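You operate a simulated robot arm through the tools that you are given. There is no shell and no other tool.

The job below is to be done with a simulated robot arm. You get a single attempt, and the scene is never put back.

Task
Peel the failed patch off the green tyre and label it for mending.
Fine: pink patch in the waste bin; wipe the smear off with the pink pad, pad back, then the mend label square on the clean spot. What is to be rubbed or washed off counts as gone when no trace of it is left.

The check looks at the end state, three seconds after you hand in, the way a careful person would. Anything else that was tipped, shoved, dropped, spilled or broken makes it a failure.

Robot
A 7-joint arm with a three-finger gripper, fixed in place. Base frame: the origin is at the foot of the arm, x ahead of it, y to its left, z up; the work surface is at about z = 0.952. Units: m, rad, N and s.
Its first joint turns from -2.897 to 2.897 rad. Payload 2.69 kg.
The TCP is the grasp point between the finger pads, 0.03 m short of the fingertips. In the tool frame z runs along the fingers and y along their closing line. Largest opening 0.128 m; the body of the gripper starts 0.117 m behind the TCP.
Orientation is that of the tool frame in the base frame, as a unit quaternion [w, x, y, z]. With the fingers straight down and closing along the base's y, the tool's x points along the base's -x, its y along +y and its z along -z.

Tools
- The arm moves only by the tool play_rows. Its argument "series" is a list of rows, each a list of 7 numbers: the shift along the tool's x, y, z in units of 100 mm (1.0 is 100 mm), then the turn, a rotation vector about the tool's x, y, z in units of 60 degrees (1.0 is 60 degrees), then the opening, from 0 (shut) to 1 (fully open). In form: [[tx, ty, tz, wx, wy, wz, fingers], ...]. A call has 1 to 20 rows; each row is the pose to reach, as a shift and turn from the pose commanded when the call began, along the tool's axes at that moment. A call with a number of a shift or a turn outside -1 to 1 is refused whole. Rows are played at 5 a second. More than 0.05 m and 0.15 rad between two rows, or a gripper value outside its range, and nothing of the call is played. Where a pose cannot be reached the arm comes as near as it can. A force on the tool above 40 N (or 10 N above the force at the start of the call, whichever is more), or a blocked arm, ends the call early, and 0.2 s more pass. Each finger halts on what it meets, pressing with about 27 N; the grip force reading is that of the motor and also rises with nothing between the fingers. The clock runs only during rows and for 0.2 s after the last one: add rows that repeat a pose to give the fingers time. The reply holds the time, the measured pose of the TCP, the force on the tool along the base axes, the opening and the grip force, in the units named above and with some noise, with the torque about the TCP (base axes, N m) and any sound that the robot's microphone picked up.
- Cameras (640 x 400 px; columns grow to the right, rows downward): "scene" is fixed at [0.2217, 0.6505, 1.5734]; the picture's right is [-0.37, -0.93, 0.00], its down [-0.75, 0.30, -0.59] and it looks along [0.55, -0.22, -0.80] (base axes); focal length 214 px, centre (320, 200). "wrist" rides on the gripper at [0.058, 0.054, -0.131] in the tool frame; the picture's right is [-0.68, 0.74, 0.00], its down [-0.62, -0.57, -0.55] and it looks along [-0.40, -0.37, 0.84] (tool axes); focal length 234 px, centre (320, 200). There is no depth. A picture from a camera that has moved, and an enlarged one, comes with that camera's place and axes in the base frame and with its lens.
- grab_frame(camera): a new picture of that camera. It takes no simulated time.
- raise_lower(by): slides the trunk up (or, below 0, down) by that many m; the arm rides with it, the base frame stays. It gives what a move gives, with no picture.
- zoom(camera, box): a new picture of the part [left, top, right, bottom] of that camera's present view, enlarged. It takes no simulated time.
- finish_job(): hands the job in; it is judged then, once.

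Places have to be worked out from the pictures, the camera data and where the tool is seen. Open the gripper and draw the arm clear of the work before you hand the job in, unless the task says otherwise.

The tools are called after "Emit:" as name(argument=value, ...) on one line, values as JSON. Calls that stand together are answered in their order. play_rows: Moves the arm, as the interface text tells. Its arguments: {"type":"object","properties":{"series":{"type":"array"}},"required":["series"]} The other tools are called the same way: raise_lower (by) slides the trunk up or down; grab_frame (camera) takes a picture; zoom (camera, box) takes an enlarged picture of a part of a camera's view; finish_job () hands the job in.

At the start:

```text
time: 0.0
tcp_pos: [0.5359, 0.422, 1.2556]
tcp_rot: [-0.001, -0.001, 1.0, 0.0]
ft_force: [-0.6, -0.2, 0.5]
ft_torque: [0.01, 0.02, -0.01]
gripper_width: 0.1279
grasp_force: 0.1
trunk travel left (down, up): [-0.15, 0.2]
```

scene: 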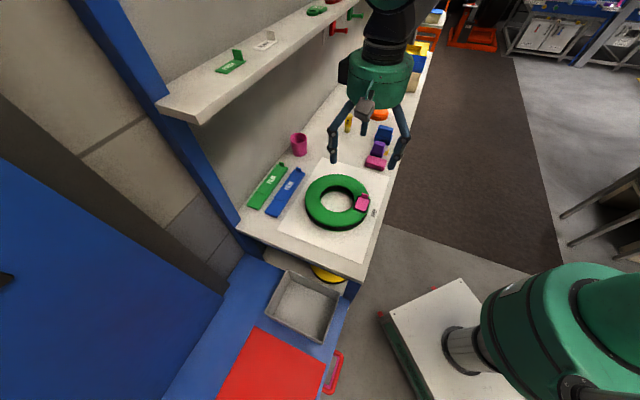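
wrist: 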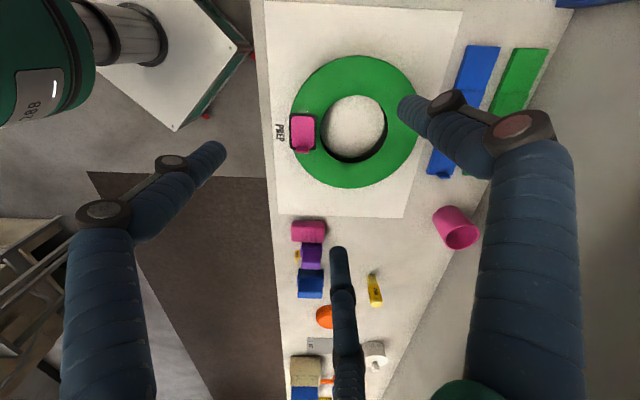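

I'll begin by looking closely at the bench in both cameras before moving anything.

Emit:
zoom(camera="scene", box=[230, 80, 430, 280])

Emit:
zoom(camera="wrist", box=[260, 200, 500, 400])

Emit:
zoom(camera="wrist", box=[250, 0, 490, 220])

Emit:
zoom(camera="scene", box=[180, 220, 400, 400])

Emit:
zoom(camera="scene", box=[340, 0, 460, 180])

```text
2.00 times, centred on (330, 180) of scene
camera zoom: at [0.2217, 0.6505, 1.5734], right [-0.37, -0.93, 0.0], down [-0.75, 0.3, -0.59], along [0.55, -0.22, -0.8], focal length 429 px, centre (300, 240)
```

zoom: 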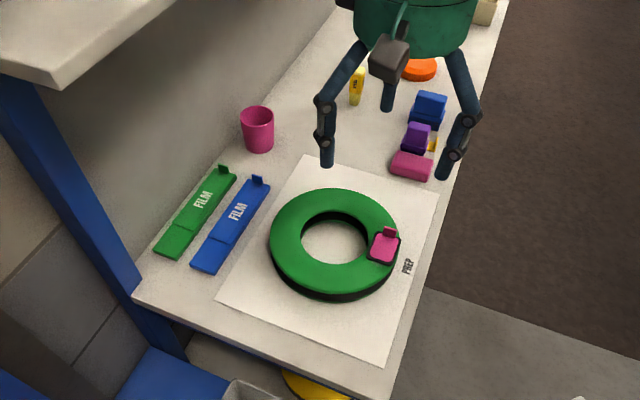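

```text
2.00 times, centred on (380, 300) of wrist
camera zoom: at [0.4776, 0.4751, 1.386], right [0.68, 0.74, 0.0], down [0.62, -0.57, 0.55], along [0.4, -0.37, -0.84], focal length 468 px, centre (200, 0)
```

zoom: 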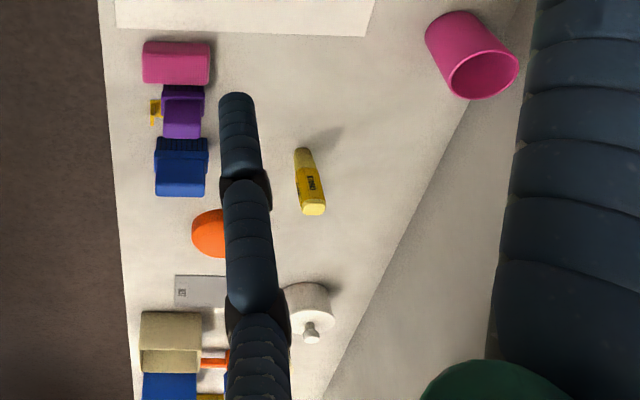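

```text
1.82 times, centred on (370, 110) of wrist
camera zoom: at [0.4776, 0.4751, 1.386], right [0.68, 0.74, 0.0], down [0.62, -0.57, 0.55], along [0.4, -0.37, -0.84], focal length 426 px, centre (229, 364)
```

zoom: 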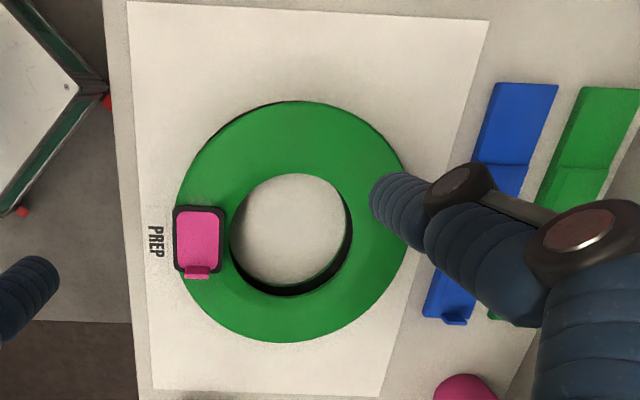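

```text
2.22 times, centred on (290, 310) of scene
camera zoom: at [0.2217, 0.6505, 1.5734], right [-0.37, -0.93, 0.0], down [-0.75, 0.3, -0.59], along [0.55, -0.22, -0.8], focal length 477 px, centre (387, -44)
```

zoom: 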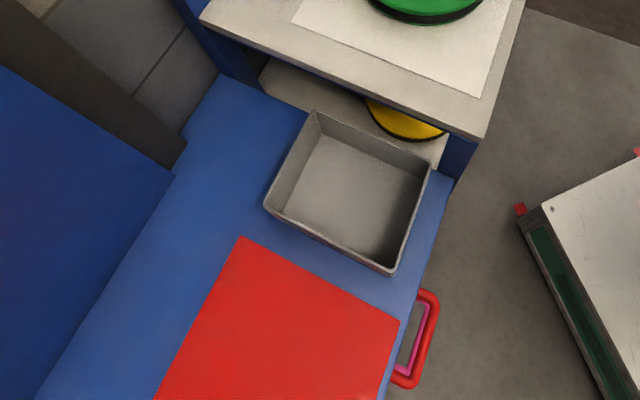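

```text
2.22 times, centred on (400, 90) of scene
camera zoom: at [0.2217, 0.6505, 1.5734], right [-0.37, -0.93, 0.0], down [-0.75, 0.3, -0.59], along [0.55, -0.22, -0.8], focal length 477 px, centre (142, 444)
```

zoom: 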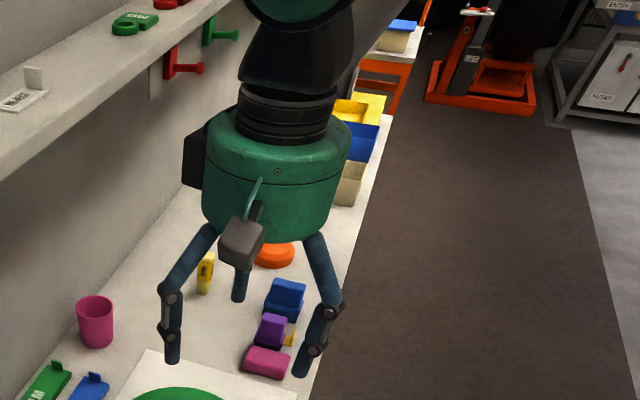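

The shelf seems to hold labelled tags, so I'll enlarge that and the tray and the far end of the bench to read the markings.

Emit:
zoom(camera="scene", box=[200, 0, 300, 80])

Emit:
zoom(camera="scene", box=[280, 0, 380, 60])

Emit:
zoom(camera="scene", box=[330, 180, 390, 230])

Emit:
zoom(camera="scene", box=[330, 100, 420, 180])

Emit:
zoom(camera="scene", box=[240, 130, 320, 220])

Emit:
zoom(camera="scene", box=[380, 0, 460, 100])

Emit:
zoom(camera="wrist", box=[270, 100, 340, 160])

Emit:
zoom(camera="wrist", box=[280, 330, 400, 400])

```text
5.00 times, centred on (250, 40) of scene
camera zoom: at [0.2217, 0.6505, 1.5734], right [-0.37, -0.93, 0.0], down [-0.75, 0.3, -0.59], along [0.55, -0.22, -0.8], focal length 1072 px, centre (670, 1000)
```

zoom: 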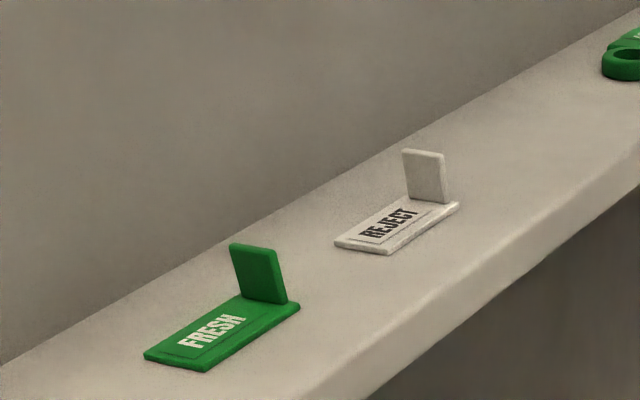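

```text
6.40 times, centred on (330, 30) of scene
camera zoom: at [0.2217, 0.6505, 1.5734], right [-0.37, -0.93, 0.0], down [-0.75, 0.3, -0.59], along [0.55, -0.22, -0.8], focal length 1373 px, centre (256, 1288)
```

zoom: 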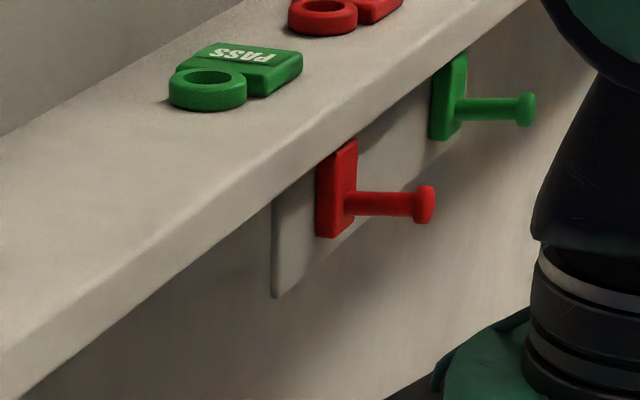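

```text
8.00 times, centred on (360, 205) of scene
camera zoom: at [0.2217, 0.6505, 1.5734], right [-0.37, -0.93, 0.0], down [-0.75, 0.3, -0.59], along [0.55, -0.22, -0.8], focal length 1716 px, centre (0, 160)
```

zoom: 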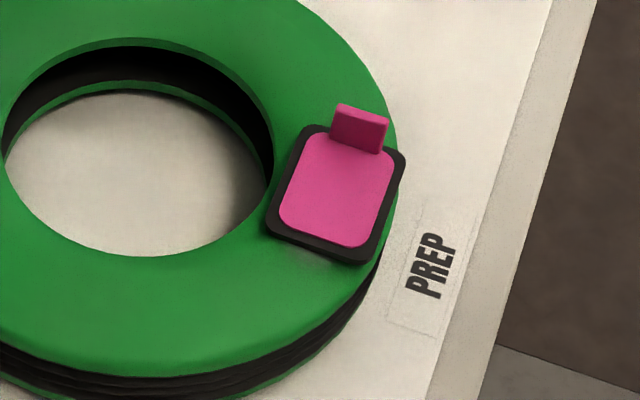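

```text
5.00 times, centred on (375, 140) of scene
camera zoom: at [0.2217, 0.6505, 1.5734], right [-0.37, -0.93, 0.0], down [-0.75, 0.3, -0.59], along [0.55, -0.22, -0.8], focal length 1072 px, centre (45, 500)
```

zoom: 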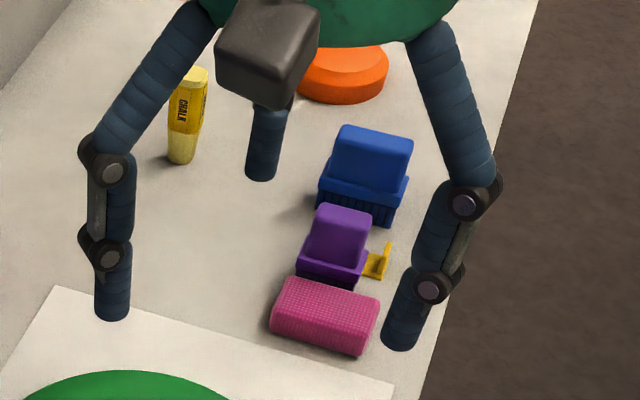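

```text
4.44 times, centred on (280, 175) of scene
camera zoom: at [0.2217, 0.6505, 1.5734], right [-0.37, -0.93, 0.0], down [-0.75, 0.3, -0.59], along [0.55, -0.22, -0.8], focal length 953 px, centre (498, 311)
```

zoom: 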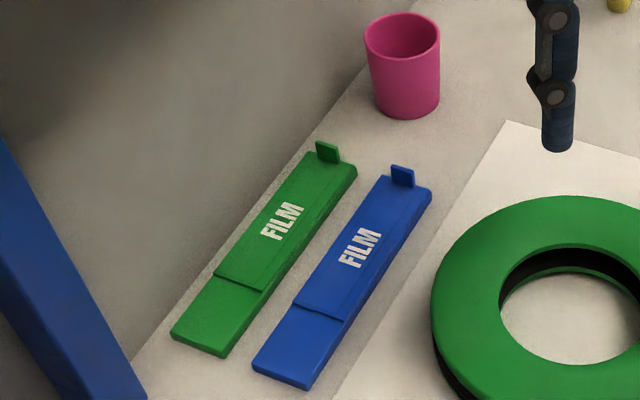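

```text
4.00 times, centred on (420, 50) of scene
camera zoom: at [0.2217, 0.6505, 1.5734], right [-0.37, -0.93, 0.0], down [-0.75, 0.3, -0.59], along [0.55, -0.22, -0.8], focal length 858 px, centre (-80, 800)
```

zoom: 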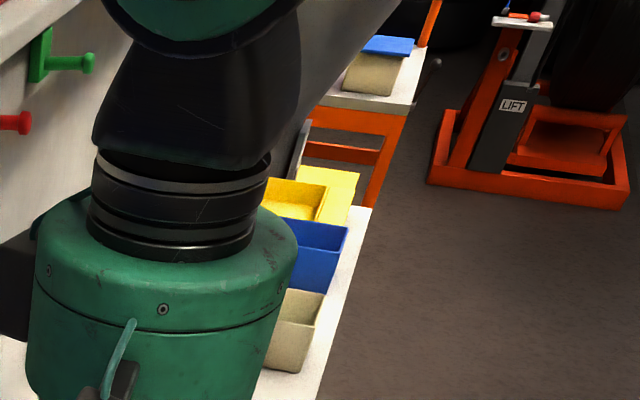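

```text
6.67 times, centred on (305, 130) of wrist
camera zoom: at [0.4776, 0.4751, 1.386], right [0.68, 0.74, 0.0], down [0.62, -0.57, 0.55], along [0.4, -0.37, -0.84], focal length 1561 px, centre (420, 667)
```

zoom: 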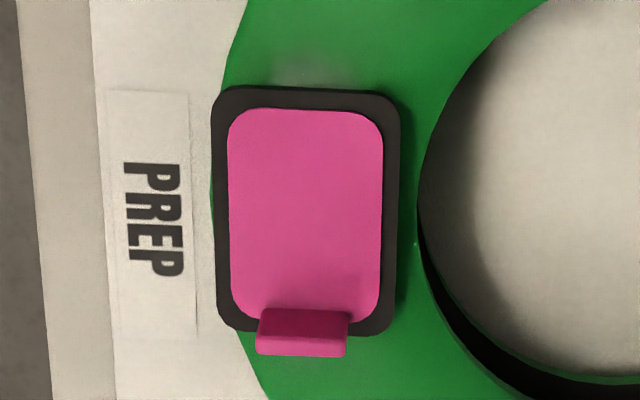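

```text
5.33 times, centred on (340, 365) of wrist
camera zoom: at [0.4776, 0.4751, 1.386], right [0.68, 0.74, 0.0], down [0.62, -0.57, 0.55], along [0.4, -0.37, -0.84], focal length 1249 px, centre (213, -680)
```

zoom: 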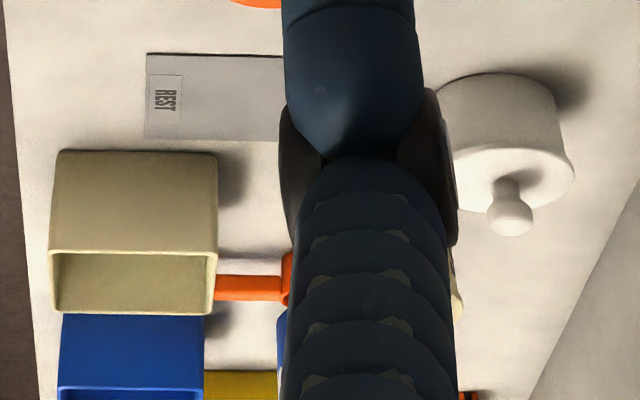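

The bench runs diagonally (roughly along base (0.68,-0.73)), with the patch near (0.545, 0.376) on the tyre. I have not found the mend label or the waste bin yet, so I'll move along the bench at the current height and shut the fingers in the air to see how they close.

Emit:
play_rows(series=[[-0.25, -0.25, 0, 0, 0, 0, 1], [-0.5, -0.5, 0, 0, 0, 0, 0.6], [-0.75, -0.75, 0, 0, 0, 0, 0.2], [-1, -1, 0, 0, 0, 0, 0], [-1, -1, 0, 0, 0, 0, 0], [-1, -1, 0, 0, 0, 0, 0]])

Emit:
grab_frame(camera="wrist")

Emit:
grab_frame(camera="scene")

```text
time: 1.4
tcp_pos: [0.636, 0.3227, 1.2552]
tcp_rot: [0.0, 0.0, 1.0, 0.001]
ft_force: [-0.3, -0.3, -0.9]
ft_torque: [0.02, -0.01, 0.02]
gripper_width: 0.0021
grasp_force: 27.1
trunk travel left (down, up): [-0.15, 0.2]
```

```text
taken
camera wrist: at [0.5784, 0.3756, 1.3862], right [0.68, 0.74, 0.0], down [0.62, -0.57, 0.55], along [0.4, -0.37, -0.84], focal length 234 px, centre (320, 200)
```

wrist: 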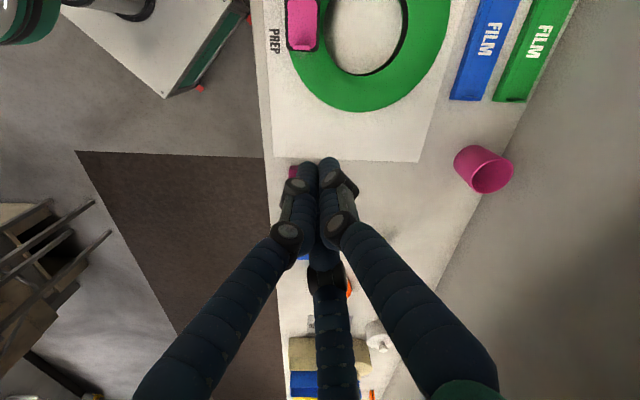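

```text
taken
```

scene: 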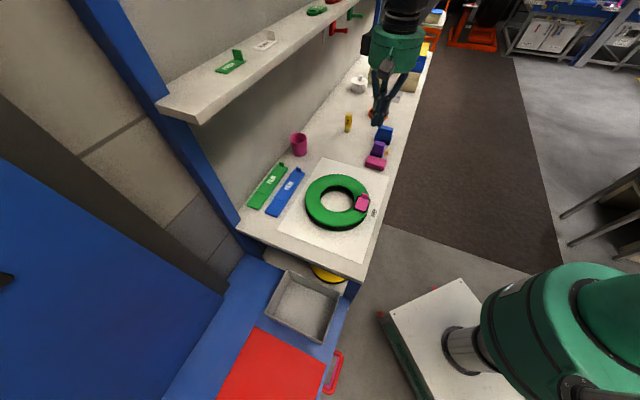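

The hand looks like three fingers that meet at the TCP when shut, with the tool's y as the closing line. I'll move further along the bench to see the tags, bins and mats at the far end.

Emit:
play_rows(series=[[-0.1, -0.3, -0.2, 0, 0, 0, 0], [-0.2, -0.6, -0.4, 0, 0, 0, 0], [-0.4, -1, -0.6, 0, 0, 0, 0], [-0.6, -1, -0.6, 0, 0, 0, 0]])

Emit:
grab_frame(camera="wrist")

Emit:
zoom(camera="wrist", box=[240, 200, 440, 400])

Emit:
zoom(camera="scene", box=[320, 40, 440, 180])

```text
time: 2.4
tcp_pos: [0.6942, 0.2207, 1.3156]
tcp_rot: [-0.001, 0.0, 1.0, 0.0]
ft_force: [0.3, 0.0, 0.9]
ft_torque: [0.07, -0.05, 0.02]
gripper_width: 0.0024
grasp_force: 27.2
trunk travel left (down, up): [-0.15, 0.2]
```

```text
taken
camera wrist: at [0.6374, 0.2741, 1.4459], right [0.68, 0.74, 0.0], down [0.62, -0.57, 0.55], along [0.4, -0.37, -0.84], focal length 234 px, centre (320, 200)
```

wrist: 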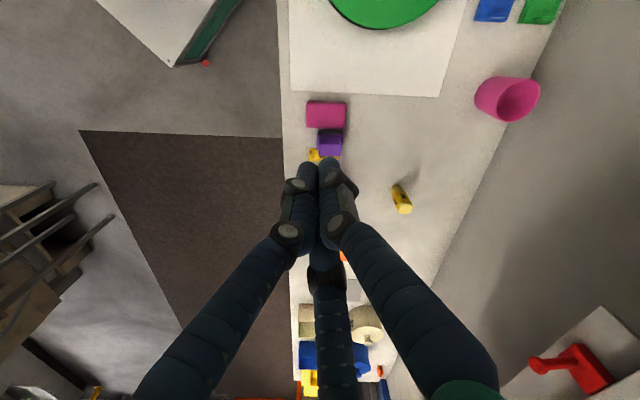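

```text
2.00 times, centred on (340, 300) of wrist
camera zoom: at [0.6374, 0.2741, 1.4459], right [0.68, 0.74, 0.0], down [0.62, -0.57, 0.55], along [0.4, -0.37, -0.84], focal length 468 px, centre (280, 0)
```

zoom: 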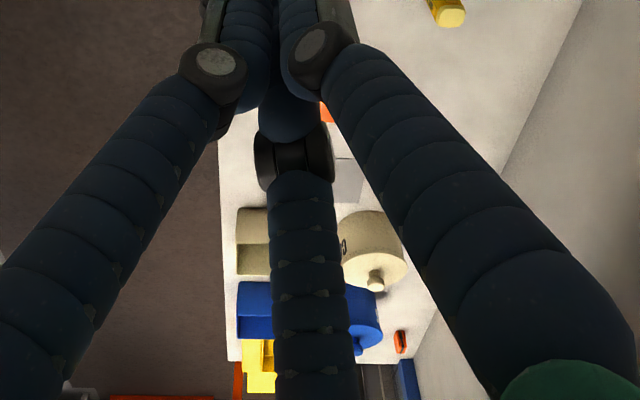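

```text
2.86 times, centred on (380, 110) of scene
camera zoom: at [0.2217, 0.6505, 1.5734], right [-0.37, -0.93, 0.0], down [-0.75, 0.3, -0.59], along [0.55, -0.22, -0.8], focal length 613 px, centre (149, 457)
```

zoom: 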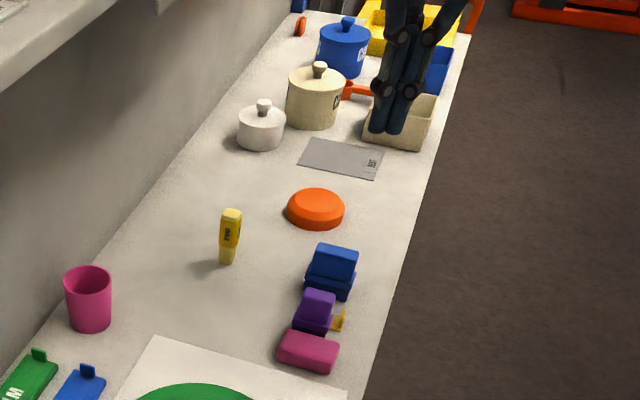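

Three lidded pots and three open bins sit at the far end, and a small yellow tag lies beside the purple block. I'll zoom on these for lettering.

Emit:
zoom(camera="wrist", box=[280, 80, 430, 230])

Emit:
zoom(camera="scene", box=[360, 40, 430, 100])

Emit:
zoom(camera="scene", box=[410, 0, 540, 60])

Emit:
zoom(camera="scene", box=[250, 240, 370, 340])

```text
2.67 times, centred on (355, 155) of wrist
camera zoom: at [0.6374, 0.2741, 1.4459], right [0.68, 0.74, 0.0], down [0.62, -0.57, 0.55], along [0.4, -0.37, -0.84], focal length 624 px, centre (227, 320)
```

zoom: 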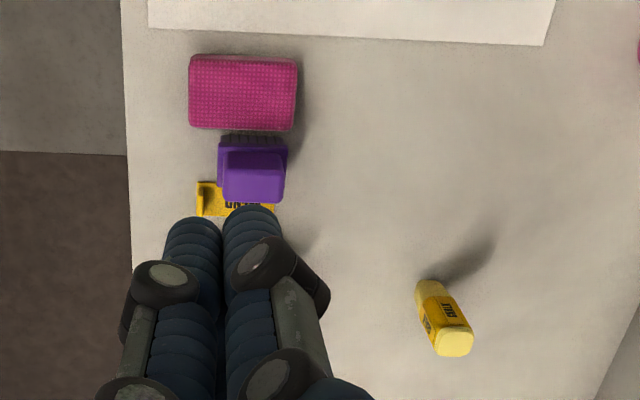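

```text
6.67 times, centred on (395, 70) of scene
camera zoom: at [0.2217, 0.6505, 1.5734], right [-0.37, -0.93, 0.0], down [-0.75, 0.3, -0.59], along [0.55, -0.22, -0.8], focal length 1430 px, centre (-180, 1067)
```

zoom: 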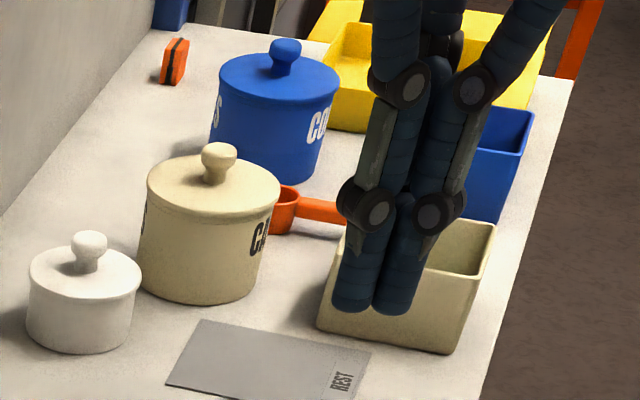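

```text
4.92 times, centred on (475, 30) of scene
camera zoom: at [0.2217, 0.6505, 1.5734], right [-0.37, -0.93, 0.0], down [-0.75, 0.3, -0.59], along [0.55, -0.22, -0.8], focal length 1056 px, centre (-443, 1037)
```

zoom: 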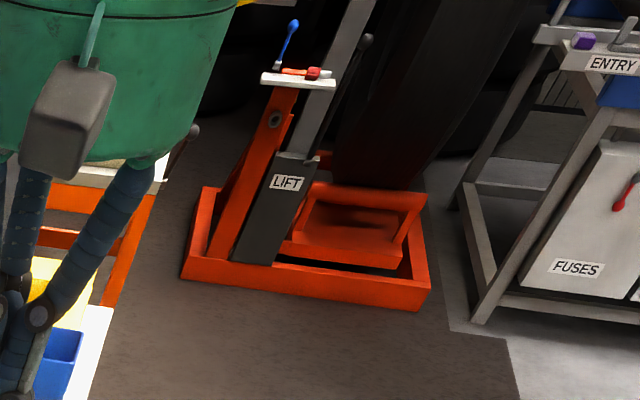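

```text
4.00 times, centred on (310, 290) of scene
camera zoom: at [0.2217, 0.6505, 1.5734], right [-0.37, -0.93, 0.0], down [-0.75, 0.3, -0.59], along [0.55, -0.22, -0.8], focal length 858 px, centre (360, -160)
```

zoom: 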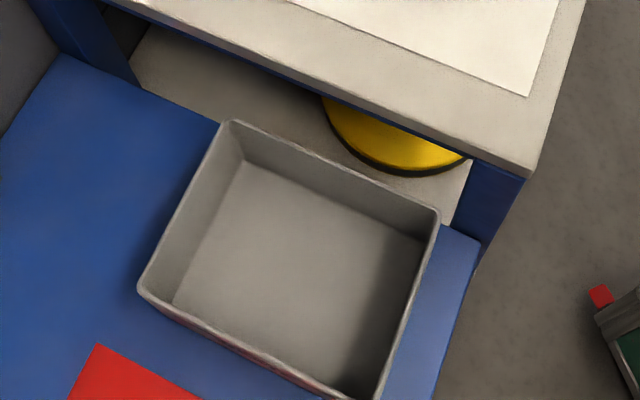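

The yellow tag (near (0.78, 0.135)) seems to carry a word, and the far bins are beyond reach. The waste bin is probably the grey tray at the near end, around (0.37, 0.65), so I'll go back along the path, open the fingers and yaw the wrist to inspect it.

Emit:
play_rows(series=[[0.12, 0.12, 0, 0, 0, -0.12, 0.3], [0.25, 0.25, 0, 0, 0, -0.25, 0.6], [0.37, 0.37, 0, 0, 0, -0.37, 1], [0.5, 0.5, 0, 0, 0, -0.5, 1], [0.62, 0.62, 0, 0, 0, -0.62, 1], [0.75, 0.75, 0, 0, 0, -0.75, 1], [0.87, 0.87, 0, 0, 0, -0.87, 1], [1, 1, 0, 0, 0, -1, 1]])

Emit:
grab_frame(camera="wrist")

Emit:
grab_frame(camera="scene")

```text
time: 4.2
tcp_pos: [0.5956, 0.3208, 1.3169]
tcp_rot: [0.0, -0.5, 0.866, 0.0]
ft_force: [0.1, 0.2, 0.1]
ft_torque: [0.0, 0.02, -0.01]
gripper_width: 0.1281
grasp_force: 0.0
trunk travel left (down, up): [-0.15, 0.2]
```

```text
taken
camera wrist: at [0.5203, 0.2975, 1.4462], right [-0.3, 0.95, 0.0], down [0.8, 0.25, 0.55], along [0.52, 0.17, -0.84], focal length 234 px, centre (320, 200)
```

wrist: 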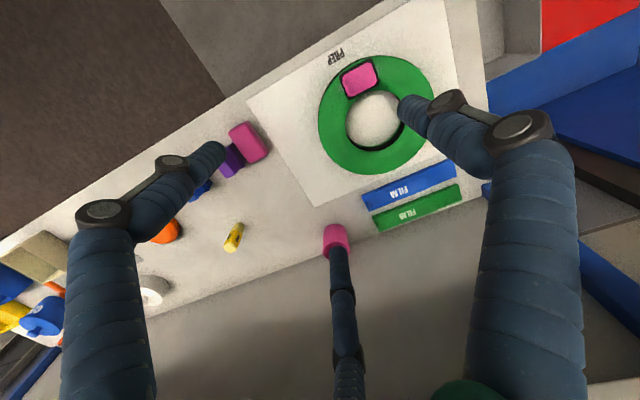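

```text
taken
```

scene: 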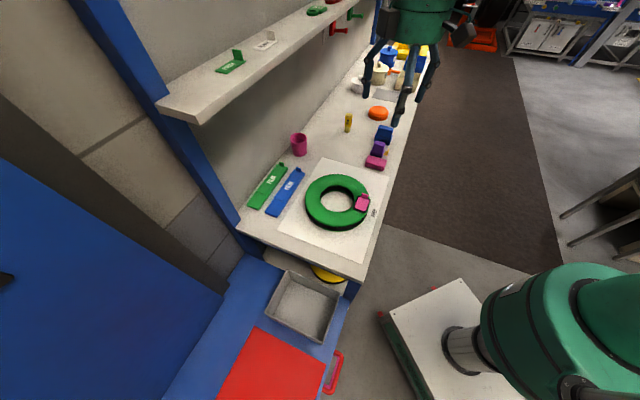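

The yaw works; the bench end and tray are coming into the wrist view at upper right. I'll continue turning another 60° while shifting back toward the start position.

Emit:
play_rows(series=[[0.14, -0.0, 0, 0, 0, -0.12, 1], [0.28, -0.0, 0, 0, 0, -0.25, 1], [0.42, -0.0, 0, 0, 0, -0.37, 1], [0.56, -0.0, 0, 0, 0, -0.5, 1], [0.7, -0.0, 0, 0, 0, -0.62, 1], [0.8, -0.0, 0, 0, 0, -0.75, 1], [0.9, -0.0, 0, 0, 0, -0.87, 1], [1, -0.0, 0, 0, 0, -1, 1]])

Emit:
grab_frame(camera="wrist")

```text
time: 6.0
tcp_pos: [0.5447, 0.2346, 1.3159]
tcp_rot: [0.0, 0.867, -0.499, 0.0]
ft_force: [0.2, -0.3, 0.4]
ft_torque: [-0.01, 0.0, 0.0]
gripper_width: 0.1279
grasp_force: 0.1
trunk travel left (down, up): [-0.15, 0.2]
```

```text
taken
camera wrist: at [0.5291, 0.157, 1.4462], right [-0.98, 0.21, 0.0], down [0.18, 0.82, 0.55], along [0.12, 0.54, -0.84], focal length 234 px, centre (320, 200)
```

wrist: 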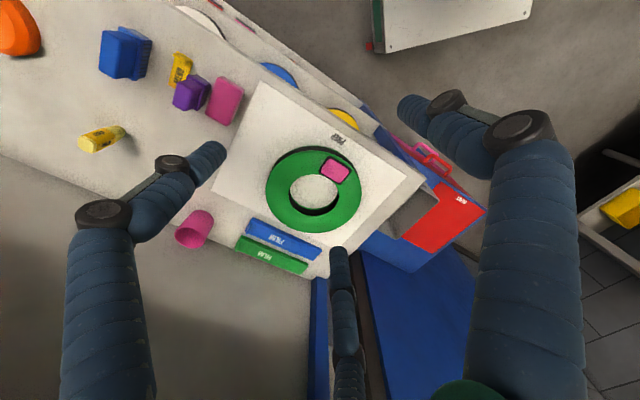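

There's a text label on the red surface and things on the under-shelf; I'll enlarge both, plus the yellow tag.

Emit:
zoom(camera="wrist", box=[380, 120, 500, 270])

Emit:
zoom(camera="wrist", box=[70, 20, 260, 170])

Emit:
zoom(camera="wrist", box=[160, 0, 400, 150])

```text
2.67 times, centred on (440, 195) of wrist
camera zoom: at [0.5291, 0.157, 1.4462], right [-0.98, 0.21, 0.0], down [0.18, 0.82, 0.55], along [0.12, 0.54, -0.84], focal length 624 px, centre (0, 213)
```

zoom: 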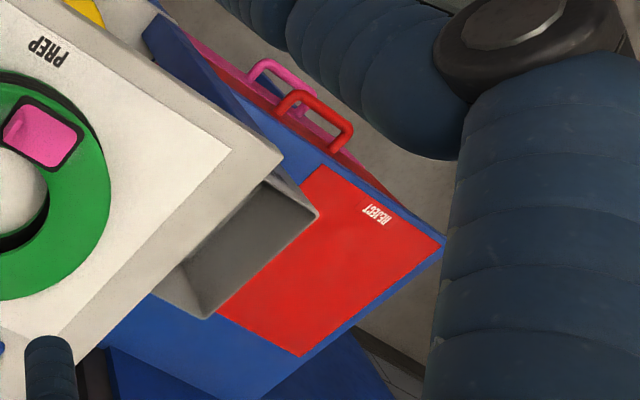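

```text
2.67 times, centred on (165, 95) of wrist
camera zoom: at [0.5291, 0.157, 1.4462], right [-0.98, 0.21, 0.0], down [0.18, 0.82, 0.55], along [0.12, 0.54, -0.84], focal length 624 px, centre (733, 480)
```

zoom: 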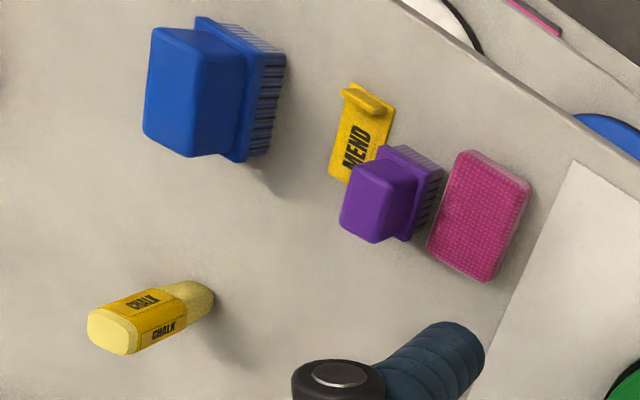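

```text
2.67 times, centred on (280, 75) of wrist
camera zoom: at [0.5291, 0.157, 1.4462], right [-0.98, 0.21, 0.0], down [0.18, 0.82, 0.55], along [0.12, 0.54, -0.84], focal length 624 px, centre (427, 533)
```

zoom: 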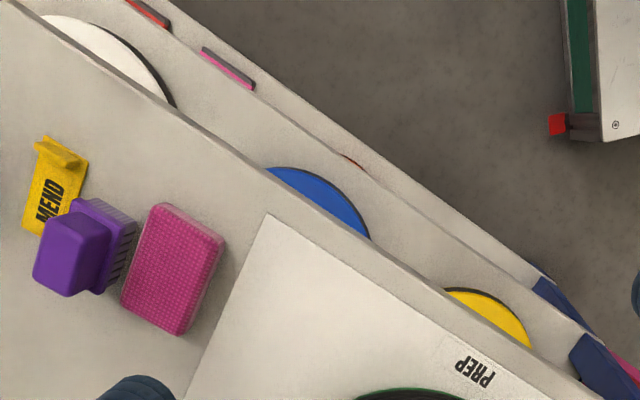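

MEND is confirmed as the yellow label, lying between the purple and blue brushes; the red area says REJECT. I'll back up and turn further to see the grey tray's sides and anything near it.

Emit:
play_rows(series=[[-0.15, 0.1, 0, 0, 0, -0.12, 1], [-0.3, 0.2, 0, 0, 0, -0.25, 1], [-0.45, 0.3, 0, 0, 0, -0.37, 1], [-0.6, 0.4, 0, 0, 0, -0.5, 1], [-0.75, 0.4, 0, 0, 0, -0.62, 1], [-1, 0.4, 0, 0, 0, -0.7, 1]])

Emit:
grab_frame(camera="wrist")

```text
time: 7.4
tcp_pos: [0.4602, 0.301, 1.3143]
tcp_rot: [0.001, 0.988, -0.156, 0.0]
ft_force: [0.2, 0.0, -0.7]
ft_torque: [0.02, 0.06, -0.04]
gripper_width: 0.128
grasp_force: 0.2
trunk travel left (down, up): [-0.15, 0.2]
```

```text
taken
camera wrist: at [0.5007, 0.2318, 1.4456], right [-0.87, -0.49, 0.0], down [-0.41, 0.73, 0.55], along [-0.27, 0.48, -0.84], focal length 234 px, centre (320, 200)
```

wrist: 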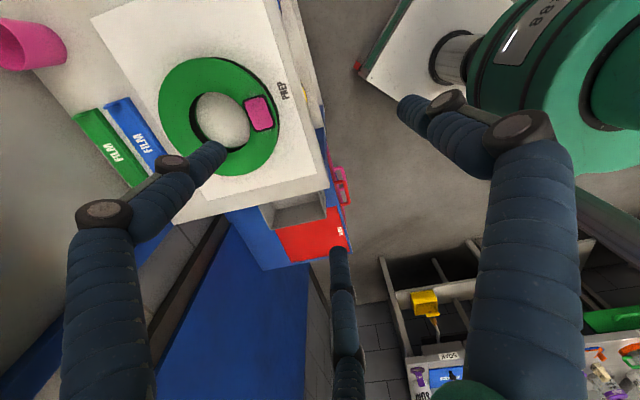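

A partitioned unit with labels stands beyond. I'll enlarge that and the tray region.

Emit:
zoom(camera="wrist", box=[370, 230, 640, 400])

Emit:
zoom(camera="wrist", box=[220, 130, 370, 280])

Emit:
zoom(camera="wrist", box=[230, 80, 300, 150])

```text
2.35 times, centred on (505, 315) of wrist
camera zoom: at [0.5007, 0.2318, 1.4456], right [-0.87, -0.49, 0.0], down [-0.41, 0.73, 0.55], along [-0.27, 0.48, -0.84], focal length 551 px, centre (-115, -71)
```

zoom: 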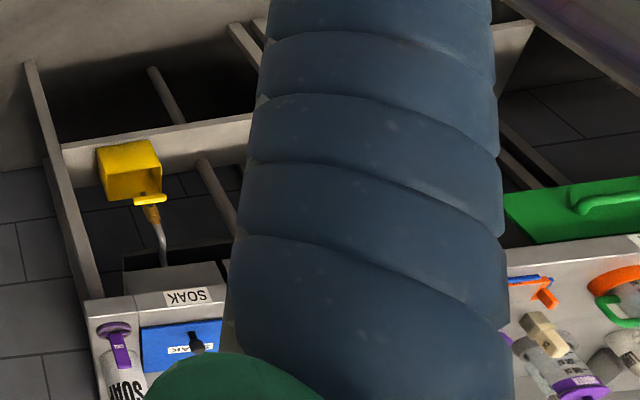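

```text
2.67 times, centred on (295, 205) of wrist
camera zoom: at [0.5007, 0.2318, 1.4456], right [-0.87, -0.49, 0.0], down [-0.41, 0.73, 0.55], along [-0.27, 0.48, -0.84], focal length 624 px, centre (387, 187)
```

zoom: 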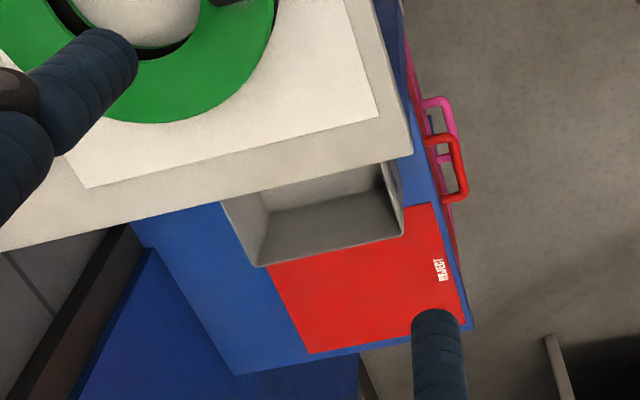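

```text
5.71 times, centred on (265, 115) of wrist
camera zoom: at [0.5007, 0.2318, 1.4456], right [-0.87, -0.49, 0.0], down [-0.41, 0.73, 0.55], along [-0.27, 0.48, -0.84], focal length 1338 px, centre (634, 686)
```

zoom: 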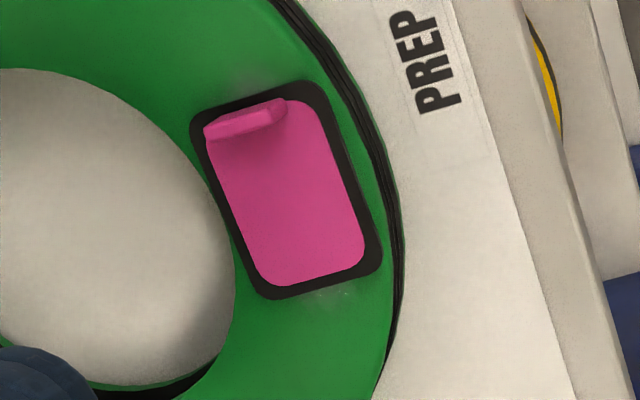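

The tray's outer face toward the far side isn't visible from here. I'll swing the hand round to the near end of the bench, turning back so the camera looks forward across the tray.

Emit:
play_rows(series=[[-0.11, -0.1, 0, 0, 0, 0.125, 1], [-0.22, -0.19, 0, 0, 0, 0.25, 1], [-0.33, -0.29, 0, 0, 0, 0.375, 1], [-0.44, -0.38, 0, 0, 0, 0.5, 1], [-0.55, -0.48, 0, 0, 0, 0.625, 1], [-0.66, -0.57, 0, 0, 0, 0.75, 1], [-0.77, -0.67, 0, 0, 0, 0.875, 1], [-0.88, -0.77, 0, 0, 0, 1, 1]])

Emit:
grab_frame(camera="wrist")

```text
time: 9.2
tcp_pos: [0.4, 0.4024, 1.3163]
tcp_rot: [0.0, 0.777, -0.63, 0.0]
ft_force: [0.1, -0.6, -0.3]
ft_torque: [0.03, 0.04, 0.03]
gripper_width: 0.128
grasp_force: 0.1
trunk travel left (down, up): [-0.15, 0.2]
```

```text
taken
camera wrist: at [0.361, 0.3339, 1.4457], right [-0.86, 0.51, 0.0], down [0.43, 0.72, 0.55], along [0.28, 0.47, -0.84], focal length 234 px, centre (320, 200)
```

wrist: 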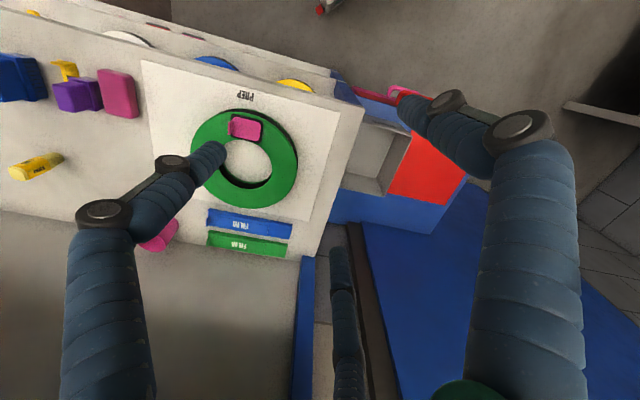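

Tray interior is empty and it sits on the blue cabinet beside the REJECT surface. I'll keep going around to see its far side.

Emit:
play_rows(series=[[-0.12, 0.08, 0, 0, 0, 0.125, 1], [-0.24, 0.16, 0, 0, 0, 0.25, 1], [-0.36, 0.24, 0, 0, 0, 0.375, 1], [-0.48, 0.32, 0, 0, 0, 0.5, 1], [-0.6, 0.4, 0, 0, 0, 0.625, 1], [-0.72, 0.48, 0, 0, 0, 0.75, 1], [-0.84, 0.56, 0, 0, 0, 0.875, 1], [-0.96, 0.62, 0, 0, 0, 1, 1]])

Emit:
grab_frame(camera="wrist")

Emit:
grab_frame(camera="scene")

```text
time: 11.0
tcp_pos: [0.3206, 0.4827, 1.3162]
tcp_rot: [0.0, -0.357, 0.934, -0.001]
ft_force: [-0.1, -0.6, 0.3]
ft_torque: [0.03, 0.01, 0.0]
gripper_width: 0.128
grasp_force: 0.1
trunk travel left (down, up): [-0.15, 0.2]
```

```text
taken
camera wrist: at [0.2414, 0.4835, 1.4459], right [0.01, 1.0, 0.0], down [0.84, -0.01, 0.55], along [0.55, -0.01, -0.84], focal length 234 px, centre (320, 200)
```

wrist: 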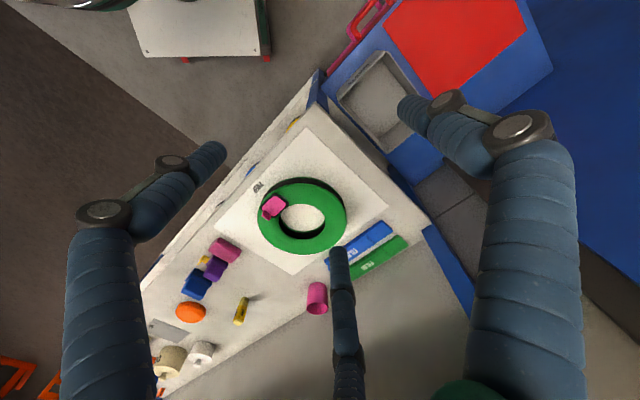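

```text
taken
```

scene: 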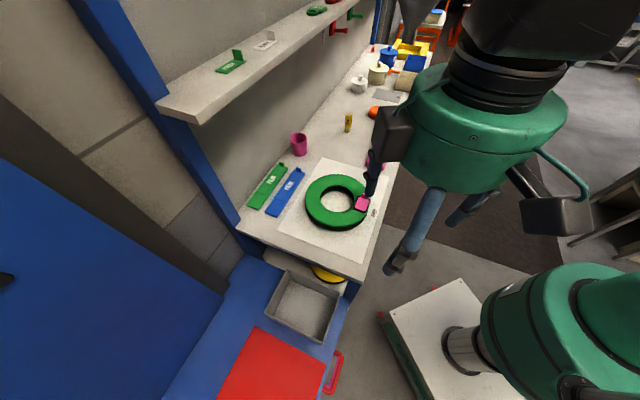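

I'll shift further toward +y so the camera gets behind the tray and looks forward over it.

Emit:
play_rows(series=[[-0.07, 0.33, 0, 0, 0, 0, 1], [-0.15, 0.66, 0, 0, 0, 0, 1], [-0.22, 0.99, 0, 0, 0, 0, 1]])

Emit:
play_rows(series=[[-0.07, 0.33, 0, 0, 0, 0, 1], [-0.15, 0.66, 0, 0, 0, 0, 1], [-0.22, 0.99, 0, 0, 0, 0, 1]])

Emit:
grab_frame(camera="wrist")

```text
time: 11.8
tcp_pos: [0.269, 0.572, 1.3162]
tcp_rot: [0.0, -0.358, 0.934, 0.0]
ft_force: [-0.1, -0.1, 0.3]
ft_torque: [0.02, 0.01, 0.0]
gripper_width: 0.1281
grasp_force: 0.2
trunk travel left (down, up): [-0.15, 0.2]
```

```text
time: 12.6
tcp_pos: [0.2195, 0.661, 1.3175]
tcp_rot: [0.001, -0.359, 0.934, 0.0]
ft_force: [0.1, -0.7, 0.6]
ft_torque: [0.04, -0.02, -0.03]
gripper_width: 0.1278
grasp_force: 0.0
trunk travel left (down, up): [-0.15, 0.2]
```

```text
taken
camera wrist: at [0.1416, 0.6609, 1.4471], right [0.01, 1.0, 0.0], down [0.84, -0.01, 0.55], along [0.55, 0.0, -0.84], focal length 234 px, centre (320, 200)
```

wrist: 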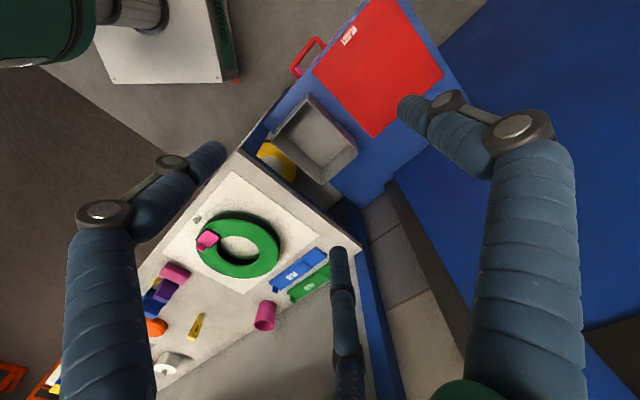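

Emit:
zoom(camera="wrist", box=[240, 60, 400, 220])

Emit:
zoom(camera="wrist", box=[120, 200, 220, 340])

```text
2.50 times, centred on (320, 140) of wrist
camera zoom: at [0.1416, 0.6609, 1.4471], right [0.01, 1.0, 0.0], down [0.84, -0.01, 0.55], along [0.55, 0.0, -0.84], focal length 585 px, centre (320, 350)
```

zoom: 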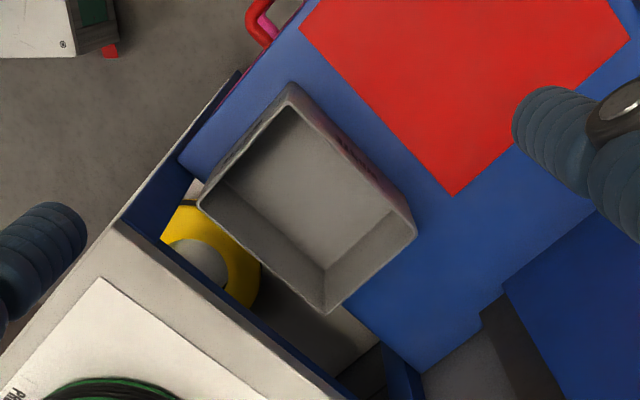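

```text
2.86 times, centred on (170, 270) of wrist
camera zoom: at [0.1416, 0.6609, 1.4471], right [0.01, 1.0, 0.0], down [0.84, -0.01, 0.55], along [0.55, 0.0, -0.84], focal length 669 px, centre (749, 0)
```

zoom: 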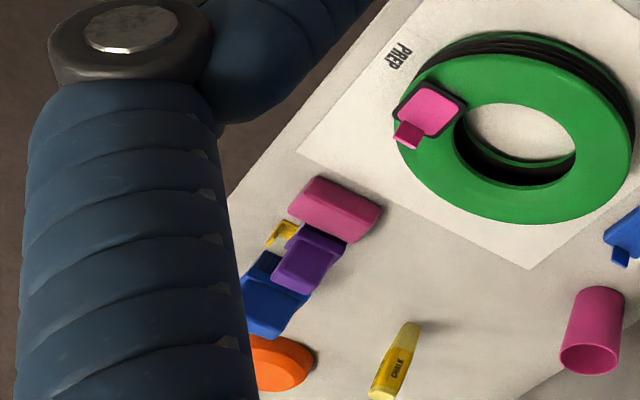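

There appear to be dark marks on the tray's outer side facing the aisle; I'll magnify.

Emit:
zoom(camera="wrist", box=[270, 90, 350, 150])

Emit:
zoom(camera="scene", box=[260, 260, 350, 350])

```text
6.67 times, centred on (310, 120) of wrist
camera zoom: at [0.1416, 0.6609, 1.4471], right [0.01, 1.0, 0.0], down [0.84, -0.01, 0.55], along [0.55, 0.0, -0.84], focal length 1561 px, centre (387, 733)
```

zoom: 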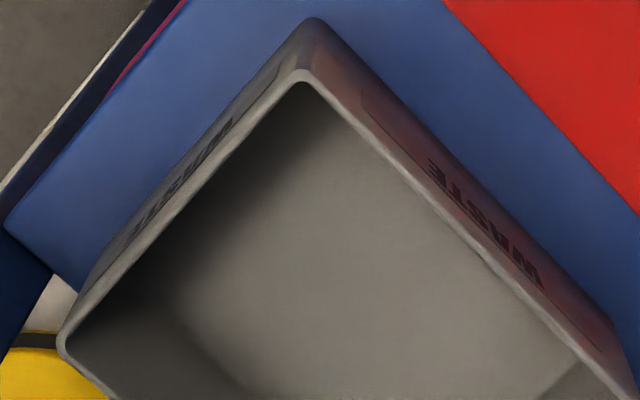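

```text
4.44 times, centred on (305, 305) of scene
camera zoom: at [0.2217, 0.6505, 1.5734], right [-0.37, -0.93, 0.0], down [-0.75, 0.3, -0.59], along [0.55, -0.22, -0.8], focal length 953 px, centre (387, -267)
```

zoom: 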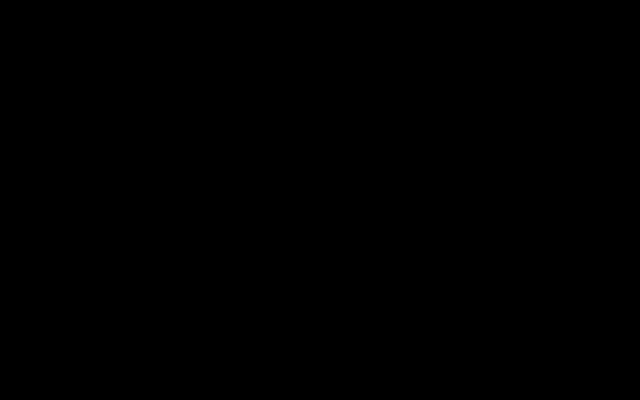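

The tray reads "WASTE", so it is the waste bin: centre about (0.368, 0.650), rim near z 0.84, roughly 0.145 × 0.19 m. I'll now go back over the tyre, keeping this yaw since the closing line already lies along the bench (right for the patch tab), and look at the patch closely.

Emit:
play_rows(series=[[-0.02, -0.32, 0, 0, 0, 0, 1], [-0.05, -0.64, 0, 0, 0, 0, 1], [-0.08, -0.96, 0, 0, 0, 0, 1]])

Emit:
play_rows(series=[[-0.02, -0.32, 0, 0, 0, 0, 1], [-0.05, -0.64, 0, 0, 0, 0, 1], [-0.08, -0.96, 0, 0, 0, 0, 1]])

Emit:
play_rows(series=[[-0.02, -0.32, 0, 0, 0, 0, 1], [-0.05, -0.64, 0, 0, 0, 0, 1], [-0.08, -0.96, 0, 0, 0, 0, 1]])

Emit:
play_rows(series=[[-0.02, -0.32, 0, 0, 0, 0, 1], [-0.05, -0.64, 0, 0, 0, 0, 1], [-0.08, -0.96, 0, 0, 0, 0, 1]])

Emit:
grab_frame(camera="wrist")

Emit:
zoom(camera="wrist", box=[220, 40, 420, 190])

```text
time: 13.4
tcp_pos: [0.2902, 0.5939, 1.3141]
tcp_rot: [-0.001, -0.359, 0.934, -0.001]
ft_force: [1.0, 0.8, 0.5]
ft_torque: [0.03, 0.01, 0.0]
gripper_width: 0.1279
grasp_force: 0.1
trunk travel left (down, up): [-0.15, 0.2]
```

```text
time: 14.2
tcp_pos: [0.3609, 0.5287, 1.3151]
tcp_rot: [0.0, -0.358, 0.934, 0.0]
ft_force: [-0.6, -0.1, -0.8]
ft_torque: [-0.03, 0.01, -0.02]
gripper_width: 0.1279
grasp_force: 0.0
trunk travel left (down, up): [-0.15, 0.2]
```

```text
time: 15.0
tcp_pos: [0.4313, 0.4616, 1.3157]
tcp_rot: [0.001, -0.358, 0.934, 0.0]
ft_force: [0.1, -0.1, -0.5]
ft_torque: [-0.01, 0.0, -0.01]
gripper_width: 0.128
grasp_force: 0.1
trunk travel left (down, up): [-0.15, 0.2]
```

```text
time: 15.8
tcp_pos: [0.5016, 0.3936, 1.3163]
tcp_rot: [0.0, -0.359, 0.933, 0.0]
ft_force: [-0.1, -1.0, -0.5]
ft_torque: [-0.07, 0.01, -0.01]
gripper_width: 0.1278
grasp_force: 0.0
trunk travel left (down, up): [-0.15, 0.2]
```

```text
taken
camera wrist: at [0.4239, 0.3958, 1.4462], right [0.01, 1.0, 0.0], down [0.84, -0.01, 0.55], along [0.55, -0.01, -0.84], focal length 234 px, centre (320, 200)
```

wrist: 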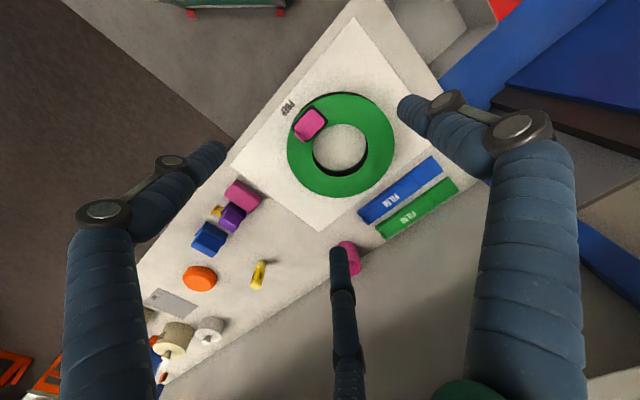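

```text
2.67 times, centred on (320, 115) of wrist
camera zoom: at [0.4239, 0.3958, 1.4462], right [0.01, 1.0, 0.0], down [0.84, -0.01, 0.55], along [0.55, -0.01, -0.84], focal length 624 px, centre (320, 427)
```

zoom: 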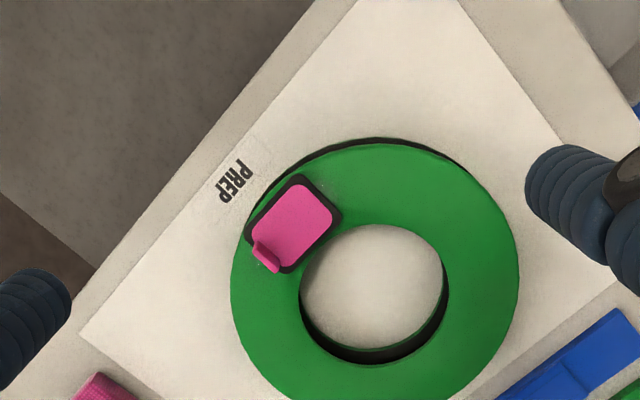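

Triangulating from two views puts the patch top at z ≈ 1.002, its centre at about (0.544, 0.375), long axis along roughly -45°, with the tab at its far end. I'll enlarge heavily to pin down the tab.

Emit:
zoom(camera="wrist", box=[285, 95, 345, 145])

Emit:
zoom(camera="wrist", box=[180, 160, 290, 270])

```text
8.00 times, centred on (315, 120) of wrist
camera zoom: at [0.4239, 0.3958, 1.4462], right [0.01, 1.0, 0.0], down [0.84, -0.01, 0.55], along [0.55, -0.01, -0.84], focal length 1873 px, centre (360, 840)
```

zoom: 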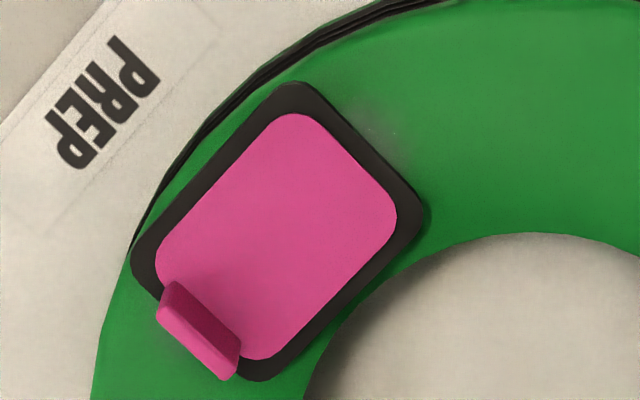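

```text
3.64 times, centred on (235, 215) of wrist
camera zoom: at [0.4239, 0.3958, 1.4462], right [0.01, 1.0, 0.0], down [0.84, -0.01, 0.55], along [0.55, -0.01, -0.84], focal length 852 px, centre (629, 146)
```

zoom: 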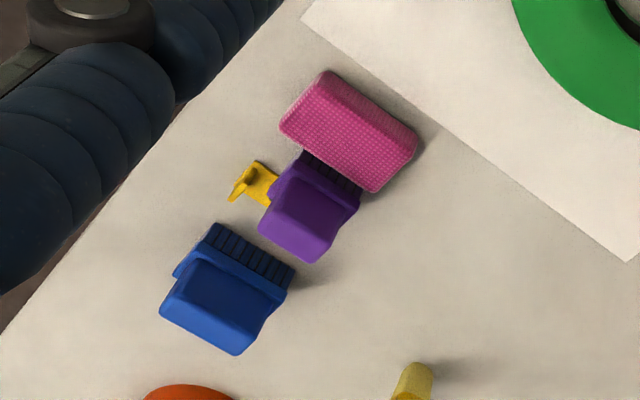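

Both views agree: tab near-face base at about (0.561, 0.358), 22 mm wide, top near z 1.022. I'll move above it, partly close the fingers, and come down 10 cm, then recheck alignment.

Emit:
play_rows(series=[[-0.1, -0.34, 0.2, 0, 0, -0.02, 0.8], [-0.2, -0.69, 0.4, 0, 0, -0.043, 0.6], [-0.2, -0.69, 0.7, 0, 0, -0.043, 0.4], [-0.2, -0.69, 1, 0, 0, -0.043, 0.3], [-0.2, -0.69, 1, 0, 0, -0.043, 0.3]])

Emit:
grab_frame(camera="wrist")

Emit:
zoom(camera="scene", box=[320, 140, 420, 230])

```text
time: 17.0
tcp_pos: [0.5626, 0.3576, 1.215]
tcp_rot: [0.0, -0.379, 0.925, 0.0]
ft_force: [0.6, -0.7, -0.4]
ft_torque: [-0.03, 0.05, 0.02]
gripper_width: 0.0385
grasp_force: 0.0
trunk travel left (down, up): [-0.15, 0.2]
```

```text
taken
camera wrist: at [0.4841, 0.3562, 1.3452], right [-0.04, 1.0, 0.0], down [0.84, 0.03, 0.55], along [0.55, 0.02, -0.84], focal length 234 px, centre (320, 200)
```

wrist: 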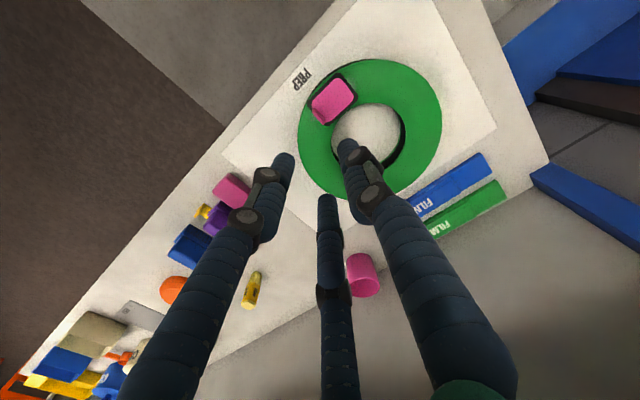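

```text
4.44 times, centred on (370, 185) of scene
camera zoom: at [0.2217, 0.6505, 1.5734], right [-0.37, -0.93, 0.0], down [-0.75, 0.3, -0.59], along [0.55, -0.22, -0.8], focal length 953 px, centre (98, 267)
```

zoom: 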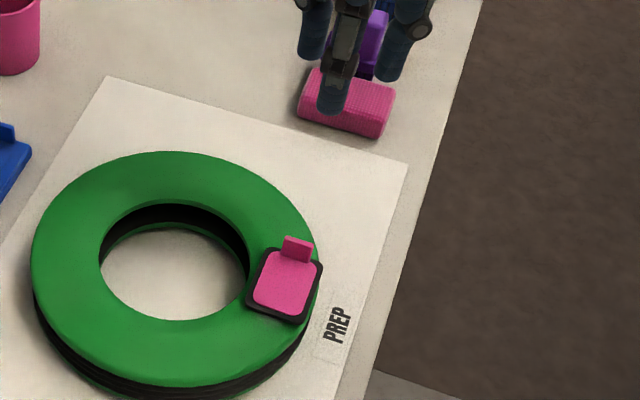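

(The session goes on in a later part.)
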